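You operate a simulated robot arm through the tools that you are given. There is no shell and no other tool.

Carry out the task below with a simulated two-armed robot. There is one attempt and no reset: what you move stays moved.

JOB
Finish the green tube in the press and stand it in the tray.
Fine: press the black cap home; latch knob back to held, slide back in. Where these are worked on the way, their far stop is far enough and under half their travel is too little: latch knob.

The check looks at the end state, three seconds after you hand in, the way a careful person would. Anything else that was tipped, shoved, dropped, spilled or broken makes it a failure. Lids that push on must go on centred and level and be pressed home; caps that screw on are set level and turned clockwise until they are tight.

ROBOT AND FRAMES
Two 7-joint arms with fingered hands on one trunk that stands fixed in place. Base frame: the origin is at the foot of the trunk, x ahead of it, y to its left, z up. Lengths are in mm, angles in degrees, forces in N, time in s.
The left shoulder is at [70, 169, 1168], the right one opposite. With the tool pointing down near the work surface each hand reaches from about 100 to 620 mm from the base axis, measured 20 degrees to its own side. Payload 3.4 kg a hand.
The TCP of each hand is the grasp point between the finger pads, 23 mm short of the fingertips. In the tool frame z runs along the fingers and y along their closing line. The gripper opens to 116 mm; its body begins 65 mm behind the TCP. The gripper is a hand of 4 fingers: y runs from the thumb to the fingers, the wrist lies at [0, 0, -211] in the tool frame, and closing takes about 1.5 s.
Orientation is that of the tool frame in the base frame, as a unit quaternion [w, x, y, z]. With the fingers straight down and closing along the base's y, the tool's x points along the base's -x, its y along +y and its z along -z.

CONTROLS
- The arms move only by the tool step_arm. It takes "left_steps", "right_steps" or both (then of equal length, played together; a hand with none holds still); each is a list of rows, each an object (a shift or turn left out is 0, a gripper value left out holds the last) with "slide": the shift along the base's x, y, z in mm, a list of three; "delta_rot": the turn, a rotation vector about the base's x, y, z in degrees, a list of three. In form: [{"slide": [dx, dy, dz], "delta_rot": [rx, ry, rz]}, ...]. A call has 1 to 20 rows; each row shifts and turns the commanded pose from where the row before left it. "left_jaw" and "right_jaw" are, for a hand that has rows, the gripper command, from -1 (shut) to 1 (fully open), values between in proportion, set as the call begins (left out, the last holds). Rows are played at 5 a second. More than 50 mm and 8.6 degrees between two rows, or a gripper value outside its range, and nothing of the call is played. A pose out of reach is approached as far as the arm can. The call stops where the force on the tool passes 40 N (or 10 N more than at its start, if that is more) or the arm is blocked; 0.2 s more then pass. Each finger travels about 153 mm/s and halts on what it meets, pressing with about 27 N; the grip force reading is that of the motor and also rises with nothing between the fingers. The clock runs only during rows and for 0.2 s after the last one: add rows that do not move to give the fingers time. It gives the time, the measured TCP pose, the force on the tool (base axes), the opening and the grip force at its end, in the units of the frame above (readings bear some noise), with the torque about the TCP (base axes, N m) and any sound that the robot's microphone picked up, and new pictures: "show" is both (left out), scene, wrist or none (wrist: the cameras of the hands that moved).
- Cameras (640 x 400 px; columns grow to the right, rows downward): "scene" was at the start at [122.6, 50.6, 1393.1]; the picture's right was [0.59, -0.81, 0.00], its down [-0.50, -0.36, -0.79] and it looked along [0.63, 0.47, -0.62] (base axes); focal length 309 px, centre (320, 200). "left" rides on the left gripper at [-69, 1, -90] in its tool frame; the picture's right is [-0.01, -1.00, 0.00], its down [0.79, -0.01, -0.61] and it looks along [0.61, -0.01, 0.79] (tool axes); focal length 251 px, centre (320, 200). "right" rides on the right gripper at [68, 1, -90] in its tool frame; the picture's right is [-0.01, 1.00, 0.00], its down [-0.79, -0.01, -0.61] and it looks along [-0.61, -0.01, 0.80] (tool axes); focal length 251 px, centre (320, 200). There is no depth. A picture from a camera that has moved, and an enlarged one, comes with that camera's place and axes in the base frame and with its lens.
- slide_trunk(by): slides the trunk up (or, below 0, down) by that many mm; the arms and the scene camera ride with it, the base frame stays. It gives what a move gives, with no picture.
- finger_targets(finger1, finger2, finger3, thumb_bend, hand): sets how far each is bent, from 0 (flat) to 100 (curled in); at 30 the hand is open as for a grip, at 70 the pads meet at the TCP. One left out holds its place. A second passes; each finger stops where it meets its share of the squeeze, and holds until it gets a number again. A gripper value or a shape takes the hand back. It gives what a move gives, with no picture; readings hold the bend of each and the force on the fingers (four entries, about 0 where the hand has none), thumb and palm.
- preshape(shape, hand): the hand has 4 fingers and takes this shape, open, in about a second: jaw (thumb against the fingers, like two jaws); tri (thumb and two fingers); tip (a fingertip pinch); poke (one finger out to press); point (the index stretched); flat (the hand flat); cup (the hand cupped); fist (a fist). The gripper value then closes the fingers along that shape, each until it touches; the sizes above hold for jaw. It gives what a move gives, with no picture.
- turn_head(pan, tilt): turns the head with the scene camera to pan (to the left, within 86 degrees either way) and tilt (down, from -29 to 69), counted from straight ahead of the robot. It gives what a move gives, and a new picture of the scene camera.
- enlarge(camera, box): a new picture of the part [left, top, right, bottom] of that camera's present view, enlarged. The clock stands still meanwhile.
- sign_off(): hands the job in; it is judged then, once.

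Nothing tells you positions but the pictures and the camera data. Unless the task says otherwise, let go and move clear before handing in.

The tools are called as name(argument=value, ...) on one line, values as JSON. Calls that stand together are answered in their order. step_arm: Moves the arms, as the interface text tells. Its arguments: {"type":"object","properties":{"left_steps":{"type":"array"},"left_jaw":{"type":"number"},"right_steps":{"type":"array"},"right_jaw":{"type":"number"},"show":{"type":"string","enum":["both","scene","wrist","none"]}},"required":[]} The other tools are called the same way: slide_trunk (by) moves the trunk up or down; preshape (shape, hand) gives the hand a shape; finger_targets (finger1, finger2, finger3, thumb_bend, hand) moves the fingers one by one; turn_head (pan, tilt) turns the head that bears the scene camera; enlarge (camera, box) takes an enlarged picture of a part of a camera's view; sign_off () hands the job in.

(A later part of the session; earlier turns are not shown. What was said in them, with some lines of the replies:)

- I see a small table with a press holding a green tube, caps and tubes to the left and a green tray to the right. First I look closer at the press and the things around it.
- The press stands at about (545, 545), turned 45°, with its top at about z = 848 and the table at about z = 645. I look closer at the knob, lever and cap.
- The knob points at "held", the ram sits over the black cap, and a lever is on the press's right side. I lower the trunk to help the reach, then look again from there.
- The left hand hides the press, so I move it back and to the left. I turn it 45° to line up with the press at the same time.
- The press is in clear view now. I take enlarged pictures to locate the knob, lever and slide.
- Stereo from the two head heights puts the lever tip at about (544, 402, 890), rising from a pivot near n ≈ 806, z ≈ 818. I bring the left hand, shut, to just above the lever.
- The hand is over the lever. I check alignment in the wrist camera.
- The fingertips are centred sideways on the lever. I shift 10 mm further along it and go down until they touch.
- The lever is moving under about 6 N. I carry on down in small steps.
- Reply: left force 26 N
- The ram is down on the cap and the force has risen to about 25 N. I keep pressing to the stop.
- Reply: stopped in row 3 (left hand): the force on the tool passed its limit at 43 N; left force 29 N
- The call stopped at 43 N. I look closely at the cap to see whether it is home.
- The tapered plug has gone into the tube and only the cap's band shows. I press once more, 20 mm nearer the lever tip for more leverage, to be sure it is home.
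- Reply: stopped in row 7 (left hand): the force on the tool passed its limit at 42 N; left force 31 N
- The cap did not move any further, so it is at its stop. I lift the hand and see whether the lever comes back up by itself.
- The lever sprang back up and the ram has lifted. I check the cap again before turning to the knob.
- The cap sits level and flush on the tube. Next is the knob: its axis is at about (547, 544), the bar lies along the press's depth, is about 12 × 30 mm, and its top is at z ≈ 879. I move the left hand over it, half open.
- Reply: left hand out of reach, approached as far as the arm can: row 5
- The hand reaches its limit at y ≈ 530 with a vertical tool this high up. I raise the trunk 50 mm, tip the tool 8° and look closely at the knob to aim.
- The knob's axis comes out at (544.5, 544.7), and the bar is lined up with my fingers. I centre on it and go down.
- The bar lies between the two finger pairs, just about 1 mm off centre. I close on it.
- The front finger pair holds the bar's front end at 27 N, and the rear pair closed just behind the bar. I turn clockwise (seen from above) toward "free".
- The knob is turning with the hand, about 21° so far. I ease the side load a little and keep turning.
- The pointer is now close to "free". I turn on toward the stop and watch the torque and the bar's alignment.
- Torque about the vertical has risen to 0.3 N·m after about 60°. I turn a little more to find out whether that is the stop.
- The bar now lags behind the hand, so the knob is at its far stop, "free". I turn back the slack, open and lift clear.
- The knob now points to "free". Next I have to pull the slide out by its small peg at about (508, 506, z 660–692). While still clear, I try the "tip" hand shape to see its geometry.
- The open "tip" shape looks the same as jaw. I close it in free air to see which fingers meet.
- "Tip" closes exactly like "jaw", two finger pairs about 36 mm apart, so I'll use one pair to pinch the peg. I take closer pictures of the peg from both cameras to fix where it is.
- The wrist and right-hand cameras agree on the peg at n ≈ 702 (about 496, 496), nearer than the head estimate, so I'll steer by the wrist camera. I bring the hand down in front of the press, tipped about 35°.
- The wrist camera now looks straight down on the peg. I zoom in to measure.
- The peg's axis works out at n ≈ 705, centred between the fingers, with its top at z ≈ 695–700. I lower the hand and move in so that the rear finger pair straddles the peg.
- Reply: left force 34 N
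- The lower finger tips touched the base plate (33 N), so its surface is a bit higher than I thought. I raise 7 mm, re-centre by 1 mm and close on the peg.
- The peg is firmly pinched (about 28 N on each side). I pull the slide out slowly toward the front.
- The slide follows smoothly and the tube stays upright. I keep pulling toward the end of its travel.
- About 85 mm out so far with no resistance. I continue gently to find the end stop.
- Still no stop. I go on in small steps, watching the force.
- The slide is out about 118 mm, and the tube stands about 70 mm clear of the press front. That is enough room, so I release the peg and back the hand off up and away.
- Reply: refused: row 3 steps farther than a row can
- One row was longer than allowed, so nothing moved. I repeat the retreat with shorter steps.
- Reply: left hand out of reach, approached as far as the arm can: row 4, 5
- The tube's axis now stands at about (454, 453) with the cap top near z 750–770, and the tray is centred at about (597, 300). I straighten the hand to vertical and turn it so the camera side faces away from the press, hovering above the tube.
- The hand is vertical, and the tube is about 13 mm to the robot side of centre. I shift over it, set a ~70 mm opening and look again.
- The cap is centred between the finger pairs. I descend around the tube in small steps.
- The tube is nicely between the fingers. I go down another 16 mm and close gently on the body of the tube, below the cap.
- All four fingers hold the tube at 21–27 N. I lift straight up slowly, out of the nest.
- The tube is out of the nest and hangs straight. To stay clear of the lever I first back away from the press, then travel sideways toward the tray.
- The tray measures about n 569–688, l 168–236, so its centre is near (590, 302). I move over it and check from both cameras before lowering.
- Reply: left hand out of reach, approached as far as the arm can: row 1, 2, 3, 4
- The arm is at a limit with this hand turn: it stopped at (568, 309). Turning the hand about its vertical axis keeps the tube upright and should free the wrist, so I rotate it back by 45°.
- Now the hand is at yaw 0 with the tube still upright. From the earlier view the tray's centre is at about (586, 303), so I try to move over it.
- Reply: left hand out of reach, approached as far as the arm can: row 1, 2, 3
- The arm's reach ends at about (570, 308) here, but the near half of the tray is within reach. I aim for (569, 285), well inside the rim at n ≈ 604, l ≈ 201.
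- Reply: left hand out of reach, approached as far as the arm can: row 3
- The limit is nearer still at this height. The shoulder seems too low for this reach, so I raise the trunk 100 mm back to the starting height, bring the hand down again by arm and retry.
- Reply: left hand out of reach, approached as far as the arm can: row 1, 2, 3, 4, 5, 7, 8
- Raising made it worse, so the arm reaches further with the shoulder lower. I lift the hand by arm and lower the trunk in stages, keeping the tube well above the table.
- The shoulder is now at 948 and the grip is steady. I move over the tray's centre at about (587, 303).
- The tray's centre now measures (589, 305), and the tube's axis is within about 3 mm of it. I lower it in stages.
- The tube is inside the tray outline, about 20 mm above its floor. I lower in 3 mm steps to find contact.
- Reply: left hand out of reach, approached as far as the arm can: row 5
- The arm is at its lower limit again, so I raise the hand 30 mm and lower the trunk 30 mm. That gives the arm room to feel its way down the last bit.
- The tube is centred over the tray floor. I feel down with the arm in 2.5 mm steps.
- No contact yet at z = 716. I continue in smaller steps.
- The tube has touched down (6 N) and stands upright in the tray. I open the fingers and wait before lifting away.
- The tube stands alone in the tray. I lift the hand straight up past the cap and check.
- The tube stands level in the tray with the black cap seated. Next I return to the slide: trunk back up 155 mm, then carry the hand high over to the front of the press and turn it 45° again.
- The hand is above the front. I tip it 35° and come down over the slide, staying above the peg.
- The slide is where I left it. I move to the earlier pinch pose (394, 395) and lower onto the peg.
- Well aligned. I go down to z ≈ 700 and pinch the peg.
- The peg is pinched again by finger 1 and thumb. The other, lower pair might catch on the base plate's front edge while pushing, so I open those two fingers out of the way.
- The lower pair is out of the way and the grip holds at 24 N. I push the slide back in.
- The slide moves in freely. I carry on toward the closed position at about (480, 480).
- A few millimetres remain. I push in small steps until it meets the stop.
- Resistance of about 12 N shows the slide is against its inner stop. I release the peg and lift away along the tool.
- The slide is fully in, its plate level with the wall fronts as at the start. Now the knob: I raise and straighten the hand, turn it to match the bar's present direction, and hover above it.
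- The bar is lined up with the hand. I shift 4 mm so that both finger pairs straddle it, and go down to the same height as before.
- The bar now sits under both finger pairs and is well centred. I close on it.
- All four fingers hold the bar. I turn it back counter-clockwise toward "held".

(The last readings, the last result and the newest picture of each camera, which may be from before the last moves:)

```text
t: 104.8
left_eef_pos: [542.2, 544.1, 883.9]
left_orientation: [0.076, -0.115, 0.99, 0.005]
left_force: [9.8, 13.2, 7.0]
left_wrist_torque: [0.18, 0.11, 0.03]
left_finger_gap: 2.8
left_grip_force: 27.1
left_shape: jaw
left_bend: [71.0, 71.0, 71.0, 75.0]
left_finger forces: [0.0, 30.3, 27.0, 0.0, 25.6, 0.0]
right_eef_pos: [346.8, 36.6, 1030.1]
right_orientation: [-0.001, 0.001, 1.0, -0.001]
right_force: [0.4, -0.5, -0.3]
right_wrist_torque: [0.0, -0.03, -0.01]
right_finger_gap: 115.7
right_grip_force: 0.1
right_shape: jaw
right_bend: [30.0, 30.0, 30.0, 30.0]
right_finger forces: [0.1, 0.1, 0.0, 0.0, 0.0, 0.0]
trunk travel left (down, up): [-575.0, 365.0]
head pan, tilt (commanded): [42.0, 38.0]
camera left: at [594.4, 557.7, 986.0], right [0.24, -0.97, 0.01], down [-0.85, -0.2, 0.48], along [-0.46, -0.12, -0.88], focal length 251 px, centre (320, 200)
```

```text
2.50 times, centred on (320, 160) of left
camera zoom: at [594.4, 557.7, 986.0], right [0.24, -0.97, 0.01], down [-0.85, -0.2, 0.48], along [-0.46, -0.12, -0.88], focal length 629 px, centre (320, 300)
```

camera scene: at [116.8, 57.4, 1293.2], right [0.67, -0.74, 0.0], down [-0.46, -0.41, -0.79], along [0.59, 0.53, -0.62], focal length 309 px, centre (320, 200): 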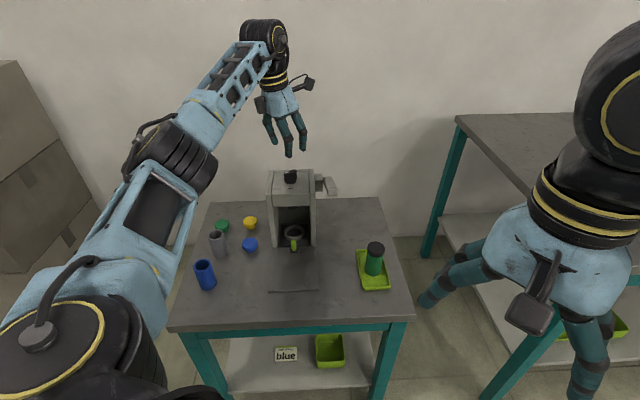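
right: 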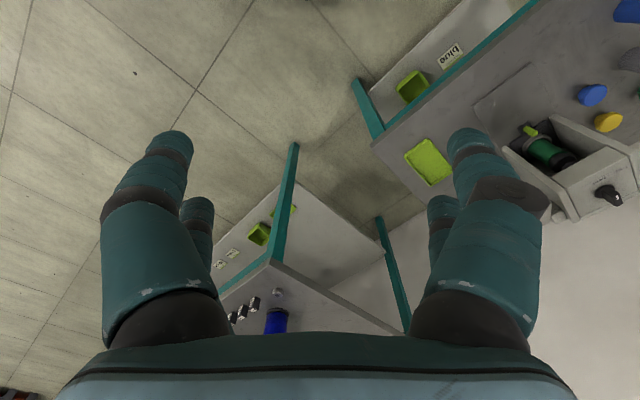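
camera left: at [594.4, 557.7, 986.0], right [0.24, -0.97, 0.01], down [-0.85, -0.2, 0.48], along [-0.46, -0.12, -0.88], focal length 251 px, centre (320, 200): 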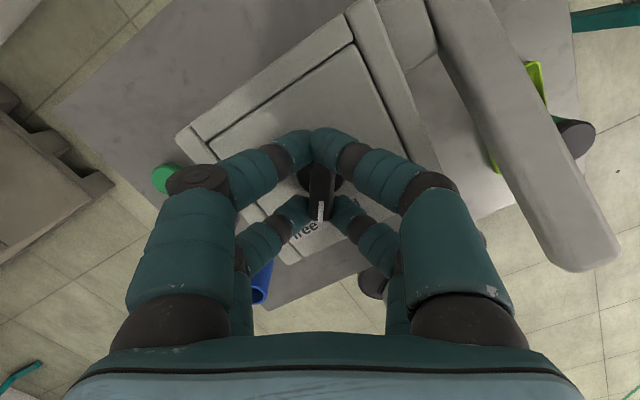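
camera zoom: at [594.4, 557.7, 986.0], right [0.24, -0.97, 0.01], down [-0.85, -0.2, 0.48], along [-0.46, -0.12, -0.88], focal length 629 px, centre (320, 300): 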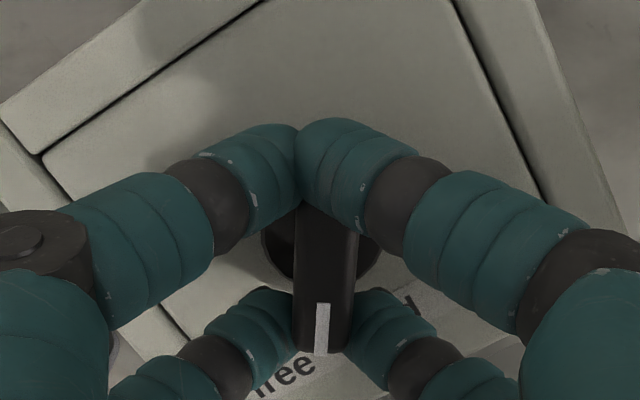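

The knob is turning with the hand, about 28° back so far. I ease the side load and continue.

step_arm(left_steps=[{"slide": [0.6, 0.8, 0.5], "delta_rot": [0, 0, 7]}, {"slide": [0.4, 0.4, 0.5], "delta_rot": [0, 0, 7]}, {"slide": [0.2, 0, 0], "delta_rot": [0, 0, 7]}, {"slide": [0.1, -0.2, 0], "delta_rot": [0, 0, 7]}, {"slide": [0, 0, 0]}], show="wrist")

enlarge(camera="left", box=[220, 80, 420, 240])

```text
t: 106.0
left_eef_pos: [541.8, 543.4, 885.9]
left_orientation: [0.071, -0.35, 0.934, 0.022]
left_force: [-5.8, 5.5, -7.3]
left_wrist_torque: [0.01, 0.22, 0.02]
left_finger_gap: 2.6
left_grip_force: 26.9
left_shape: jaw
left_bend: [71.0, 71.0, 71.0, 75.0]
left_finger forces: [0.0, 27.3, 26.3, 0.0, 0.0, 0.1]
right_eef_pos: [345.0, 37.1, 1029.5]
right_orientation: [0.0, -0.001, 1.0, -0.001]
right_force: [-0.2, -0.3, -0.3]
right_wrist_torque: [-0.01, 0.01, -0.02]
right_finger_gap: 115.8
right_grip_force: 0.0
right_shape: jaw
right_bend: [30.0, 30.0, 30.0, 30.0]
right_finger forces: [0.1, 0.0, 0.0, 0.0, 0.0, 0.1]
trunk travel left (down, up): [-575.0, 365.0]
head pan, tilt (commanded): [42.0, 38.0]
camera left: at [582.1, 580.9, 986.3], right [0.66, -0.75, 0.01], down [-0.66, -0.58, 0.48], along [-0.36, -0.33, -0.88], focal length 251 px, centre (320, 200)
```

left: 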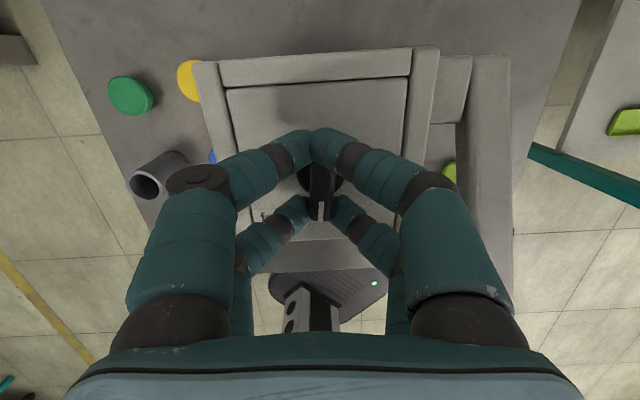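

```text
2.50 times, centred on (320, 160) of left
camera zoom: at [582.1, 580.9, 986.3], right [0.66, -0.75, 0.01], down [-0.66, -0.58, 0.48], along [-0.36, -0.33, -0.88], focal length 629 px, centre (320, 300)
```

zoom: 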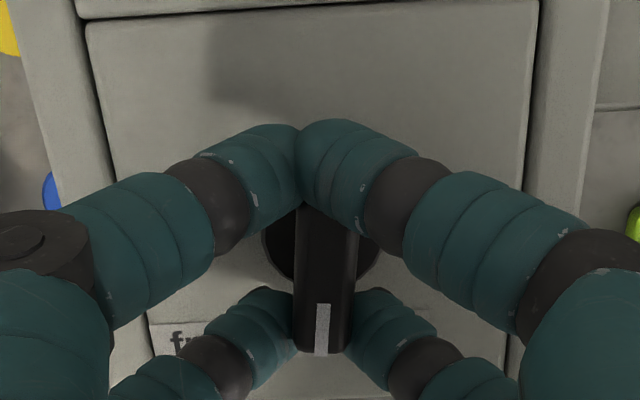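

Only about 4° are left to the original "held" position. I turn on to the stop and watch the torque.

step_arm(left_steps=[{"slide": [0.3, -0.2, 0], "delta_rot": [0, 0, 4]}, {"slide": [0.1, -0.2, 0], "delta_rot": [0, 0, 3]}, {"slide": [0, 0, 0], "delta_rot": [0, 0, 3]}, {"slide": [0, 0, 0]}], show="wrist")

enlarge(camera="left", box=[220, 80, 420, 240])

```text
t: 107.0
left_eef_pos: [543.2, 542.3, 887.0]
left_orientation: [0.069, -0.429, 0.9, 0.028]
left_force: [-12.1, -0.3, -14.4]
left_wrist_torque: [-0.04, 0.31, -0.14]
left_finger_gap: 2.1
left_grip_force: 27.0
left_shape: jaw
left_bend: [71.0, 70.0, 71.0, 74.0]
left_finger forces: [0.0, 29.9, 25.0, 0.0, 0.0, 0.0]
right_eef_pos: [344.2, 36.5, 1031.0]
right_orientation: [0.0, -0.001, 1.0, -0.001]
right_force: [0.5, 0.8, 0.8]
right_wrist_torque: [0.02, 0.03, 0.0]
right_finger_gap: 115.7
right_grip_force: 0.0
right_shape: jaw
right_bend: [30.0, 30.0, 30.0, 30.0]
right_finger forces: [0.0, 0.0, 0.0, 0.0, 0.0, 0.0]
trunk travel left (down, up): [-575.0, 365.0]
head pan, tilt (commanded): [42.0, 38.0]
camera left: at [575.2, 587.3, 986.9], right [0.78, -0.62, 0.01], down [-0.55, -0.68, 0.48], along [-0.29, -0.38, -0.88], focal length 251 px, centre (320, 200)
```

left: 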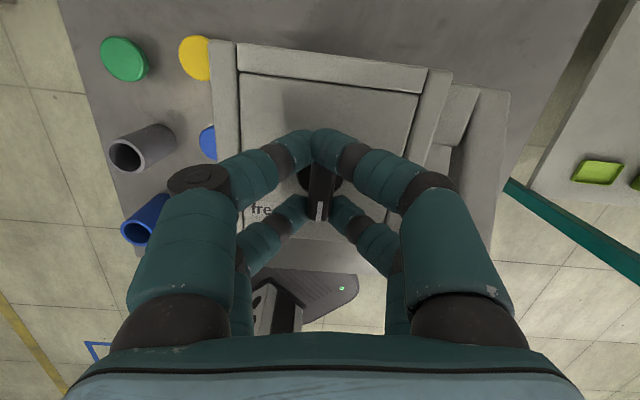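

```text
2.50 times, centred on (320, 160) of left
camera zoom: at [575.2, 587.3, 986.9], right [0.78, -0.62, 0.01], down [-0.55, -0.68, 0.48], along [-0.29, -0.38, -0.88], focal length 629 px, centre (320, 300)
```

zoom: 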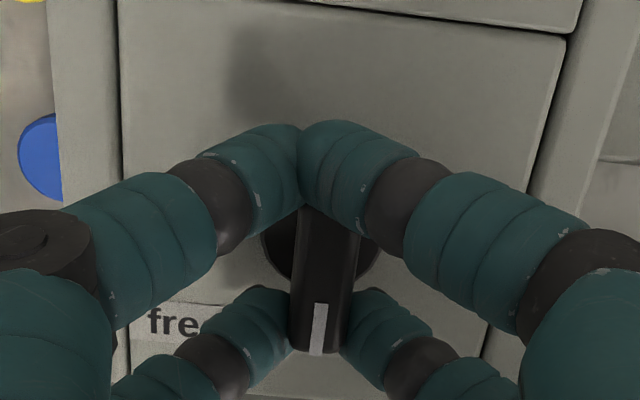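

The bar now lags the hand by about 5°, so it is probably at the stop. I turn a little more to make sure and then compare.

step_arm(left_steps=[{"slide": [0.5, 0.3, 0], "delta_rot": [0, 0, 3]}, {"slide": [0.3, 0, 0], "delta_rot": [0, 0, 3]}, {"slide": [0, 0, 0]}], show="none")

enlarge(camera="left", box=[220, 80, 420, 240])

enlarge(camera="scene", box=[250, 120, 350, 220])

```text
t: 107.8
left_eef_pos: [542.2, 543.5, 888.0]
left_orientation: [0.068, -0.475, 0.876, 0.033]
left_force: [-15.7, -3.7, -14.8]
left_wrist_torque: [0.01, 0.34, -0.3]
left_finger_gap: 1.6
left_grip_force: 27.3
left_shape: jaw
left_bend: [71.0, 70.0, 71.0, 74.0]
left_finger forces: [0.1, 31.6, 24.3, 0.1, 0.0, 0.1]
right_eef_pos: [345.2, 36.2, 1030.4]
right_orientation: [0.0, -0.001, 1.0, -0.001]
right_force: [1.4, -0.6, -0.1]
right_wrist_torque: [0.0, -0.01, 0.0]
right_finger_gap: 115.9
right_grip_force: 0.0
right_shape: jaw
right_bend: [30.0, 30.0, 30.0, 30.0]
right_finger forces: [0.0, 0.0, 0.0, 0.0, 0.1, 0.1]
trunk travel left (down, up): [-575.0, 365.0]
head pan, tilt (commanded): [42.0, 38.0]
```

```text
2.50 times, centred on (320, 160) of left
camera zoom: at [571.3, 590.5, 987.7], right [0.84, -0.54, 0.01], down [-0.48, -0.74, 0.48], along [-0.25, -0.41, -0.88], focal length 629 px, centre (320, 300)
```

zoom: 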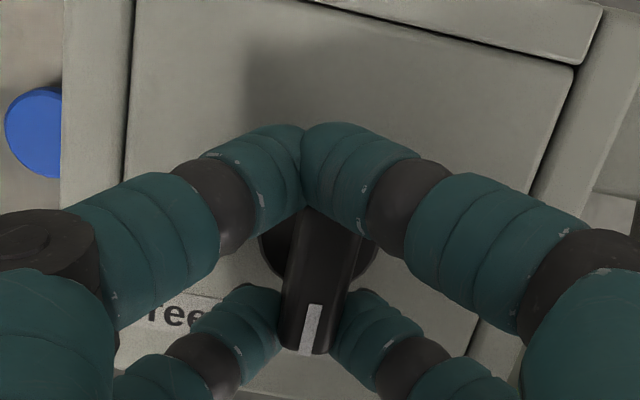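

```text
4.00 times, centred on (300, 170) of scene
camera zoom: at [115.9, 58.8, 1293.1], right [0.67, -0.74, 0.0], down [-0.46, -0.41, -0.79], along [0.59, 0.53, -0.62], focal length 1238 px, centre (400, 320)
```

zoom: 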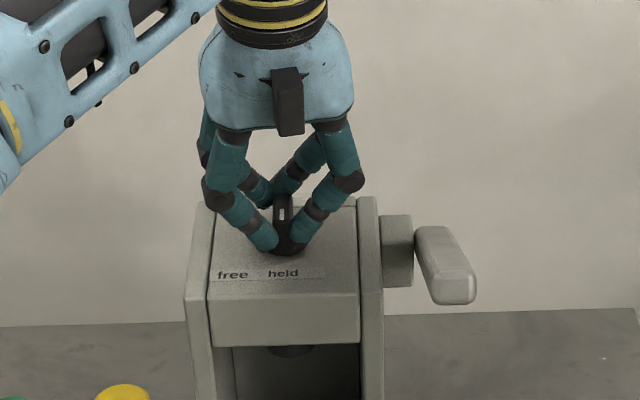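

The bar has stayed put while the hand went on, so the knob is at the "held" stop. I unwind the slack without dragging the knob, then open and lift.

step_arm(left_steps=[{"slide": [-0.3, 0, 0], "delta_rot": [0, 0, -4]}, {"slide": [-0.3, 0, 0], "delta_rot": [0, 0, -3]}, {"slide": [0, 0, 0]}], show="none")

step_arm(left_steps=[{"slide": [0, 0, 0]}, {"slide": [0, 0, 0]}, {"slide": [0, 0, 0]}, {"slide": [0, 0, 0]}, {"slide": [0, 0, 20]}, {"slide": [0, 0, 30]}, {"slide": [0, 0, 20]}], left_jaw=0, show="wrist")

enlarge(camera="scene", box=[265, 150, 325, 200])

enlarge(camera="left", box=[220, 40, 420, 200])

```text
t: 108.6
left_eef_pos: [541.8, 543.2, 887.8]
left_orientation: [0.071, -0.421, 0.904, 0.028]
left_force: [-12.0, -3.0, -11.9]
left_wrist_torque: [-0.04, 0.26, 0.01]
left_finger_gap: 1.4
left_grip_force: 27.2
left_shape: jaw
left_bend: [71.0, 70.0, 71.0, 74.0]
left_finger forces: [0.0, 25.5, 27.0, 0.0, 0.0, 0.0]
right_eef_pos: [345.3, 35.4, 1031.6]
right_orientation: [0.0, 0.0, 1.0, -0.001]
right_force: [-0.4, 0.8, 0.7]
right_wrist_torque: [0.01, 0.0, 0.02]
right_finger_gap: 115.9
right_grip_force: 0.0
right_shape: jaw
right_bend: [30.0, 30.0, 30.0, 30.0]
right_finger forces: [0.1, 0.0, 0.0, 0.0, 0.0, 0.0]
trunk travel left (down, up): [-575.0, 365.0]
head pan, tilt (commanded): [42.0, 38.0]
```

```text
t: 110.2
left_eef_pos: [543.4, 543.5, 958.1]
left_orientation: [0.07, -0.421, 0.904, 0.029]
left_force: [0.0, -1.0, -0.3]
left_wrist_torque: [0.01, -0.01, -0.02]
left_finger_gap: 57.5
left_grip_force: 0.1
left_shape: jaw
left_bend: [72.0, 72.0, 72.0, 75.0]
left_finger forces: [0.1, 0.0, 0.1, 0.0, 0.0, 0.0]
right_eef_pos: [345.7, 34.3, 1031.4]
right_orientation: [0.0, 0.0, 1.0, 0.0]
right_force: [-0.1, 0.6, -0.2]
right_wrist_torque: [0.01, -0.03, -0.01]
right_finger_gap: 115.6
right_grip_force: 0.1
right_shape: jaw
right_bend: [30.0, 30.0, 30.0, 30.0]
right_finger forces: [0.1, 0.0, 0.0, 0.1, 0.1, 0.0]
trunk travel left (down, up): [-575.0, 365.0]
head pan, tilt (commanded): [42.0, 38.0]
camera left: at [577.7, 586.1, 1058.2], right [0.77, -0.64, 0.01], down [-0.56, -0.67, 0.48], along [-0.3, -0.38, -0.88], focal length 251 px, centre (320, 200)
```

left: 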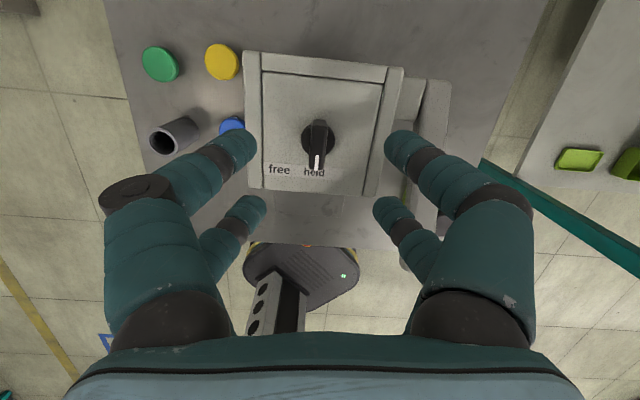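

```text
8.00 times, centred on (295, 175) of scene
camera zoom: at [117.1, 56.9, 1293.1], right [0.67, -0.74, 0.0], down [-0.46, -0.41, -0.79], along [0.59, 0.53, -0.62], focal length 2475 px, centre (520, 400)
```

zoom: 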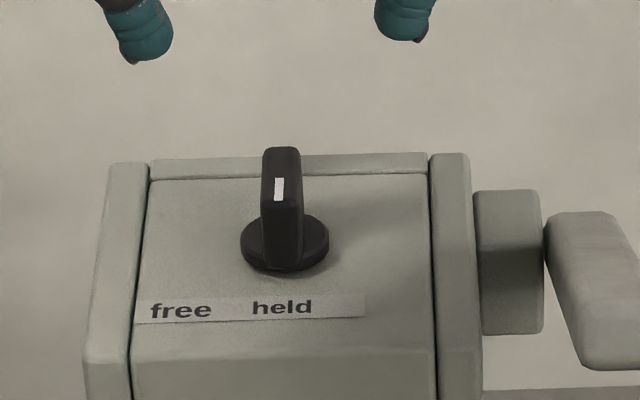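

```text
2.50 times, centred on (320, 120) of left
camera zoom: at [577.7, 586.1, 1058.2], right [0.77, -0.64, 0.01], down [-0.56, -0.67, 0.48], along [-0.3, -0.38, -0.88], focal length 629 px, centre (320, 400)
```

zoom: 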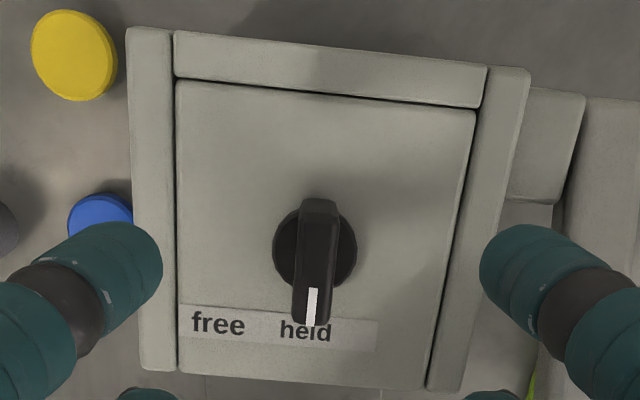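

The knob points at "held", parallel to the press sides as at the start. I move the hand well clear and take a last look over the whole scene.

step_arm(left_steps=[{"slide": [0, 0, 20]}, {"slide": [-20, -10, 10], "delta_rot": [0, 0, -5]}, {"slide": [-25, -10, 0], "delta_rot": [0, 0, -7]}, {"slide": [-30, -10, 0], "delta_rot": [0, 0, -7]}, {"slide": [-35, 0, 0], "delta_rot": [0, 0, -7]}, {"slide": [-40, 0, 0], "delta_rot": [0, 0, -7]}, {"slide": [-40, 0, 0]}, {"slide": [-40, 10, 0]}, {"slide": [-30, 10, 0]}], show="both")

enlarge(camera="scene", box=[160, 150, 420, 320])

enlarge(camera="scene", box=[250, 160, 350, 270])

enlarge(camera="scene", box=[340, 220, 410, 300])

```text
t: 112.2
left_eef_pos: [282.8, 533.0, 990.8]
left_orientation: [0.075, -0.147, 0.986, 0.007]
left_force: [0.2, -0.2, 0.6]
left_wrist_torque: [0.0, -0.03, 0.0]
left_finger_gap: 57.9
left_grip_force: 0.1
left_shape: jaw
left_bend: [72.0, 72.0, 72.0, 75.0]
left_finger forces: [0.1, 0.0, 0.0, 0.1, 0.1, 0.1]
right_eef_pos: [344.3, 33.6, 1029.4]
right_orientation: [0.0, 0.0, 1.0, 0.0]
right_force: [-1.0, -0.3, -0.7]
right_wrist_torque: [-0.02, -0.06, 0.01]
right_finger_gap: 116.0
right_grip_force: 0.1
right_shape: jaw
right_bend: [30.0, 30.0, 30.0, 30.0]
right_finger forces: [0.1, 0.0, 0.0, 0.0, 0.0, 0.1]
trunk travel left (down, up): [-575.0, 365.0]
head pan, tilt (commanded): [42.0, 38.0]
camera scene: at [115.9, 57.0, 1293.3], right [0.67, -0.74, 0.0], down [-0.46, -0.41, -0.79], along [0.59, 0.53, -0.62], focal length 309 px, centre (320, 200)
camera left: at [333.4, 550.6, 1089.8], right [0.3, -0.95, 0.01], down [-0.84, -0.26, 0.48], along [-0.45, -0.15, -0.88], focal length 251 px, centre (320, 200)
```

scene: 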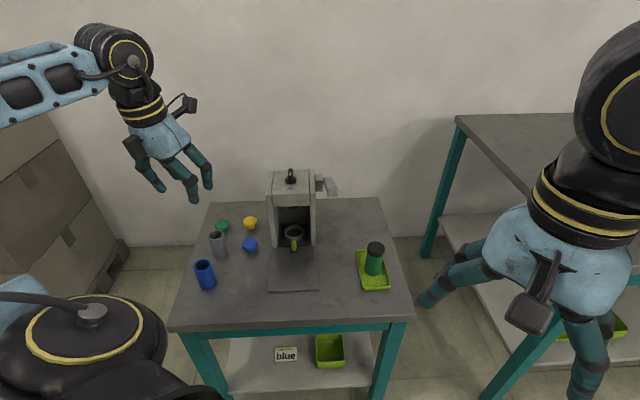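
left: 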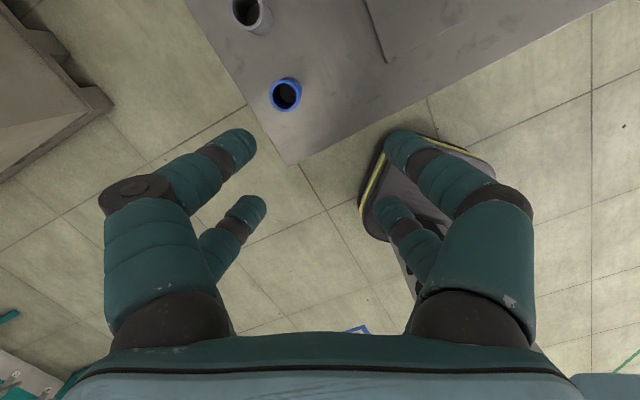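

```text
2.35 times, centred on (290, 235) of scene
camera zoom: at [115.9, 57.0, 1293.3], right [0.67, -0.74, 0.0], down [-0.46, -0.41, -0.79], along [0.59, 0.53, -0.62], focal length 728 px, centre (391, 118)
```

zoom: 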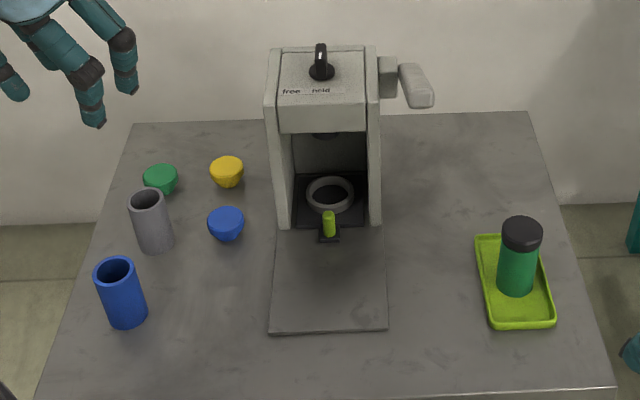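

```text
3.64 times, centred on (300, 215) of scene
camera zoom: at [115.9, 57.0, 1293.3], right [0.67, -0.74, 0.0], down [-0.46, -0.41, -0.79], along [0.59, 0.53, -0.62], focal length 1125 px, centre (393, 146)
```

zoom: 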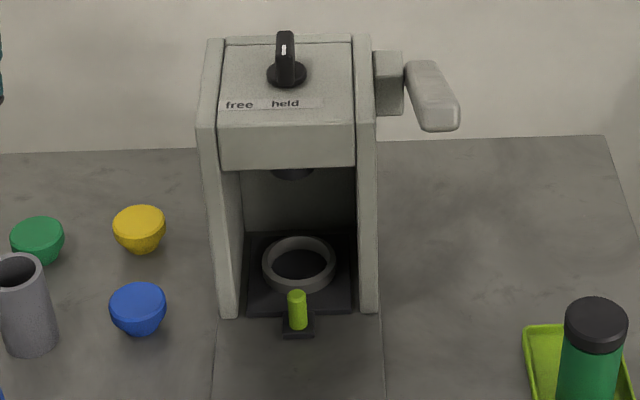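

```text
5.00 times, centred on (375, 260) of scene
camera zoom: at [115.9, 57.0, 1293.3], right [0.67, -0.74, 0.0], down [-0.46, -0.41, -0.79], along [0.59, 0.53, -0.62], focal length 1547 px, centre (45, -100)
```

zoom: 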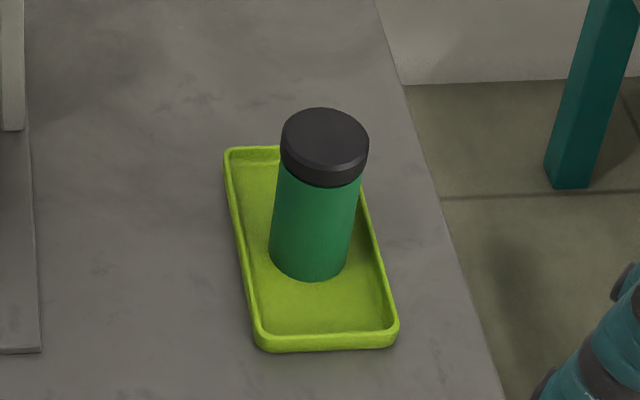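

Final check:
- The tube stands upright in the tray with its black cap level and seated.
- The slide is back in at its stop, and the knob points to "held".
- The lever is up, nothing else on the table has moved, and both hands are clear.

I hand the job in.

sign_off()

```text
The job is handed in.
```

The green tube is finished and standing upright in the tray, and I've handed the job in. I haven't seen the check's verdict yet.

- **Cap:** I pressed the black cap with the lever until it stopped moving. It sits level on the tube, and the lever sprang back up on its own.
- **Latch knob:** I turned it to its far stop at "free" to release the slide. Afterwards I turned it back until it stopped at "held", pointing as it did at the start.
- **Slide:** I pulled it out about 118 mm to take the tube. I then pushed it back in until it met its inner stop.
- **Tube:** It went straight from the press to the tray and stands near the middle of it.

In the last pictures, nothing else on the table looked tipped or moved, and both hands were clear.
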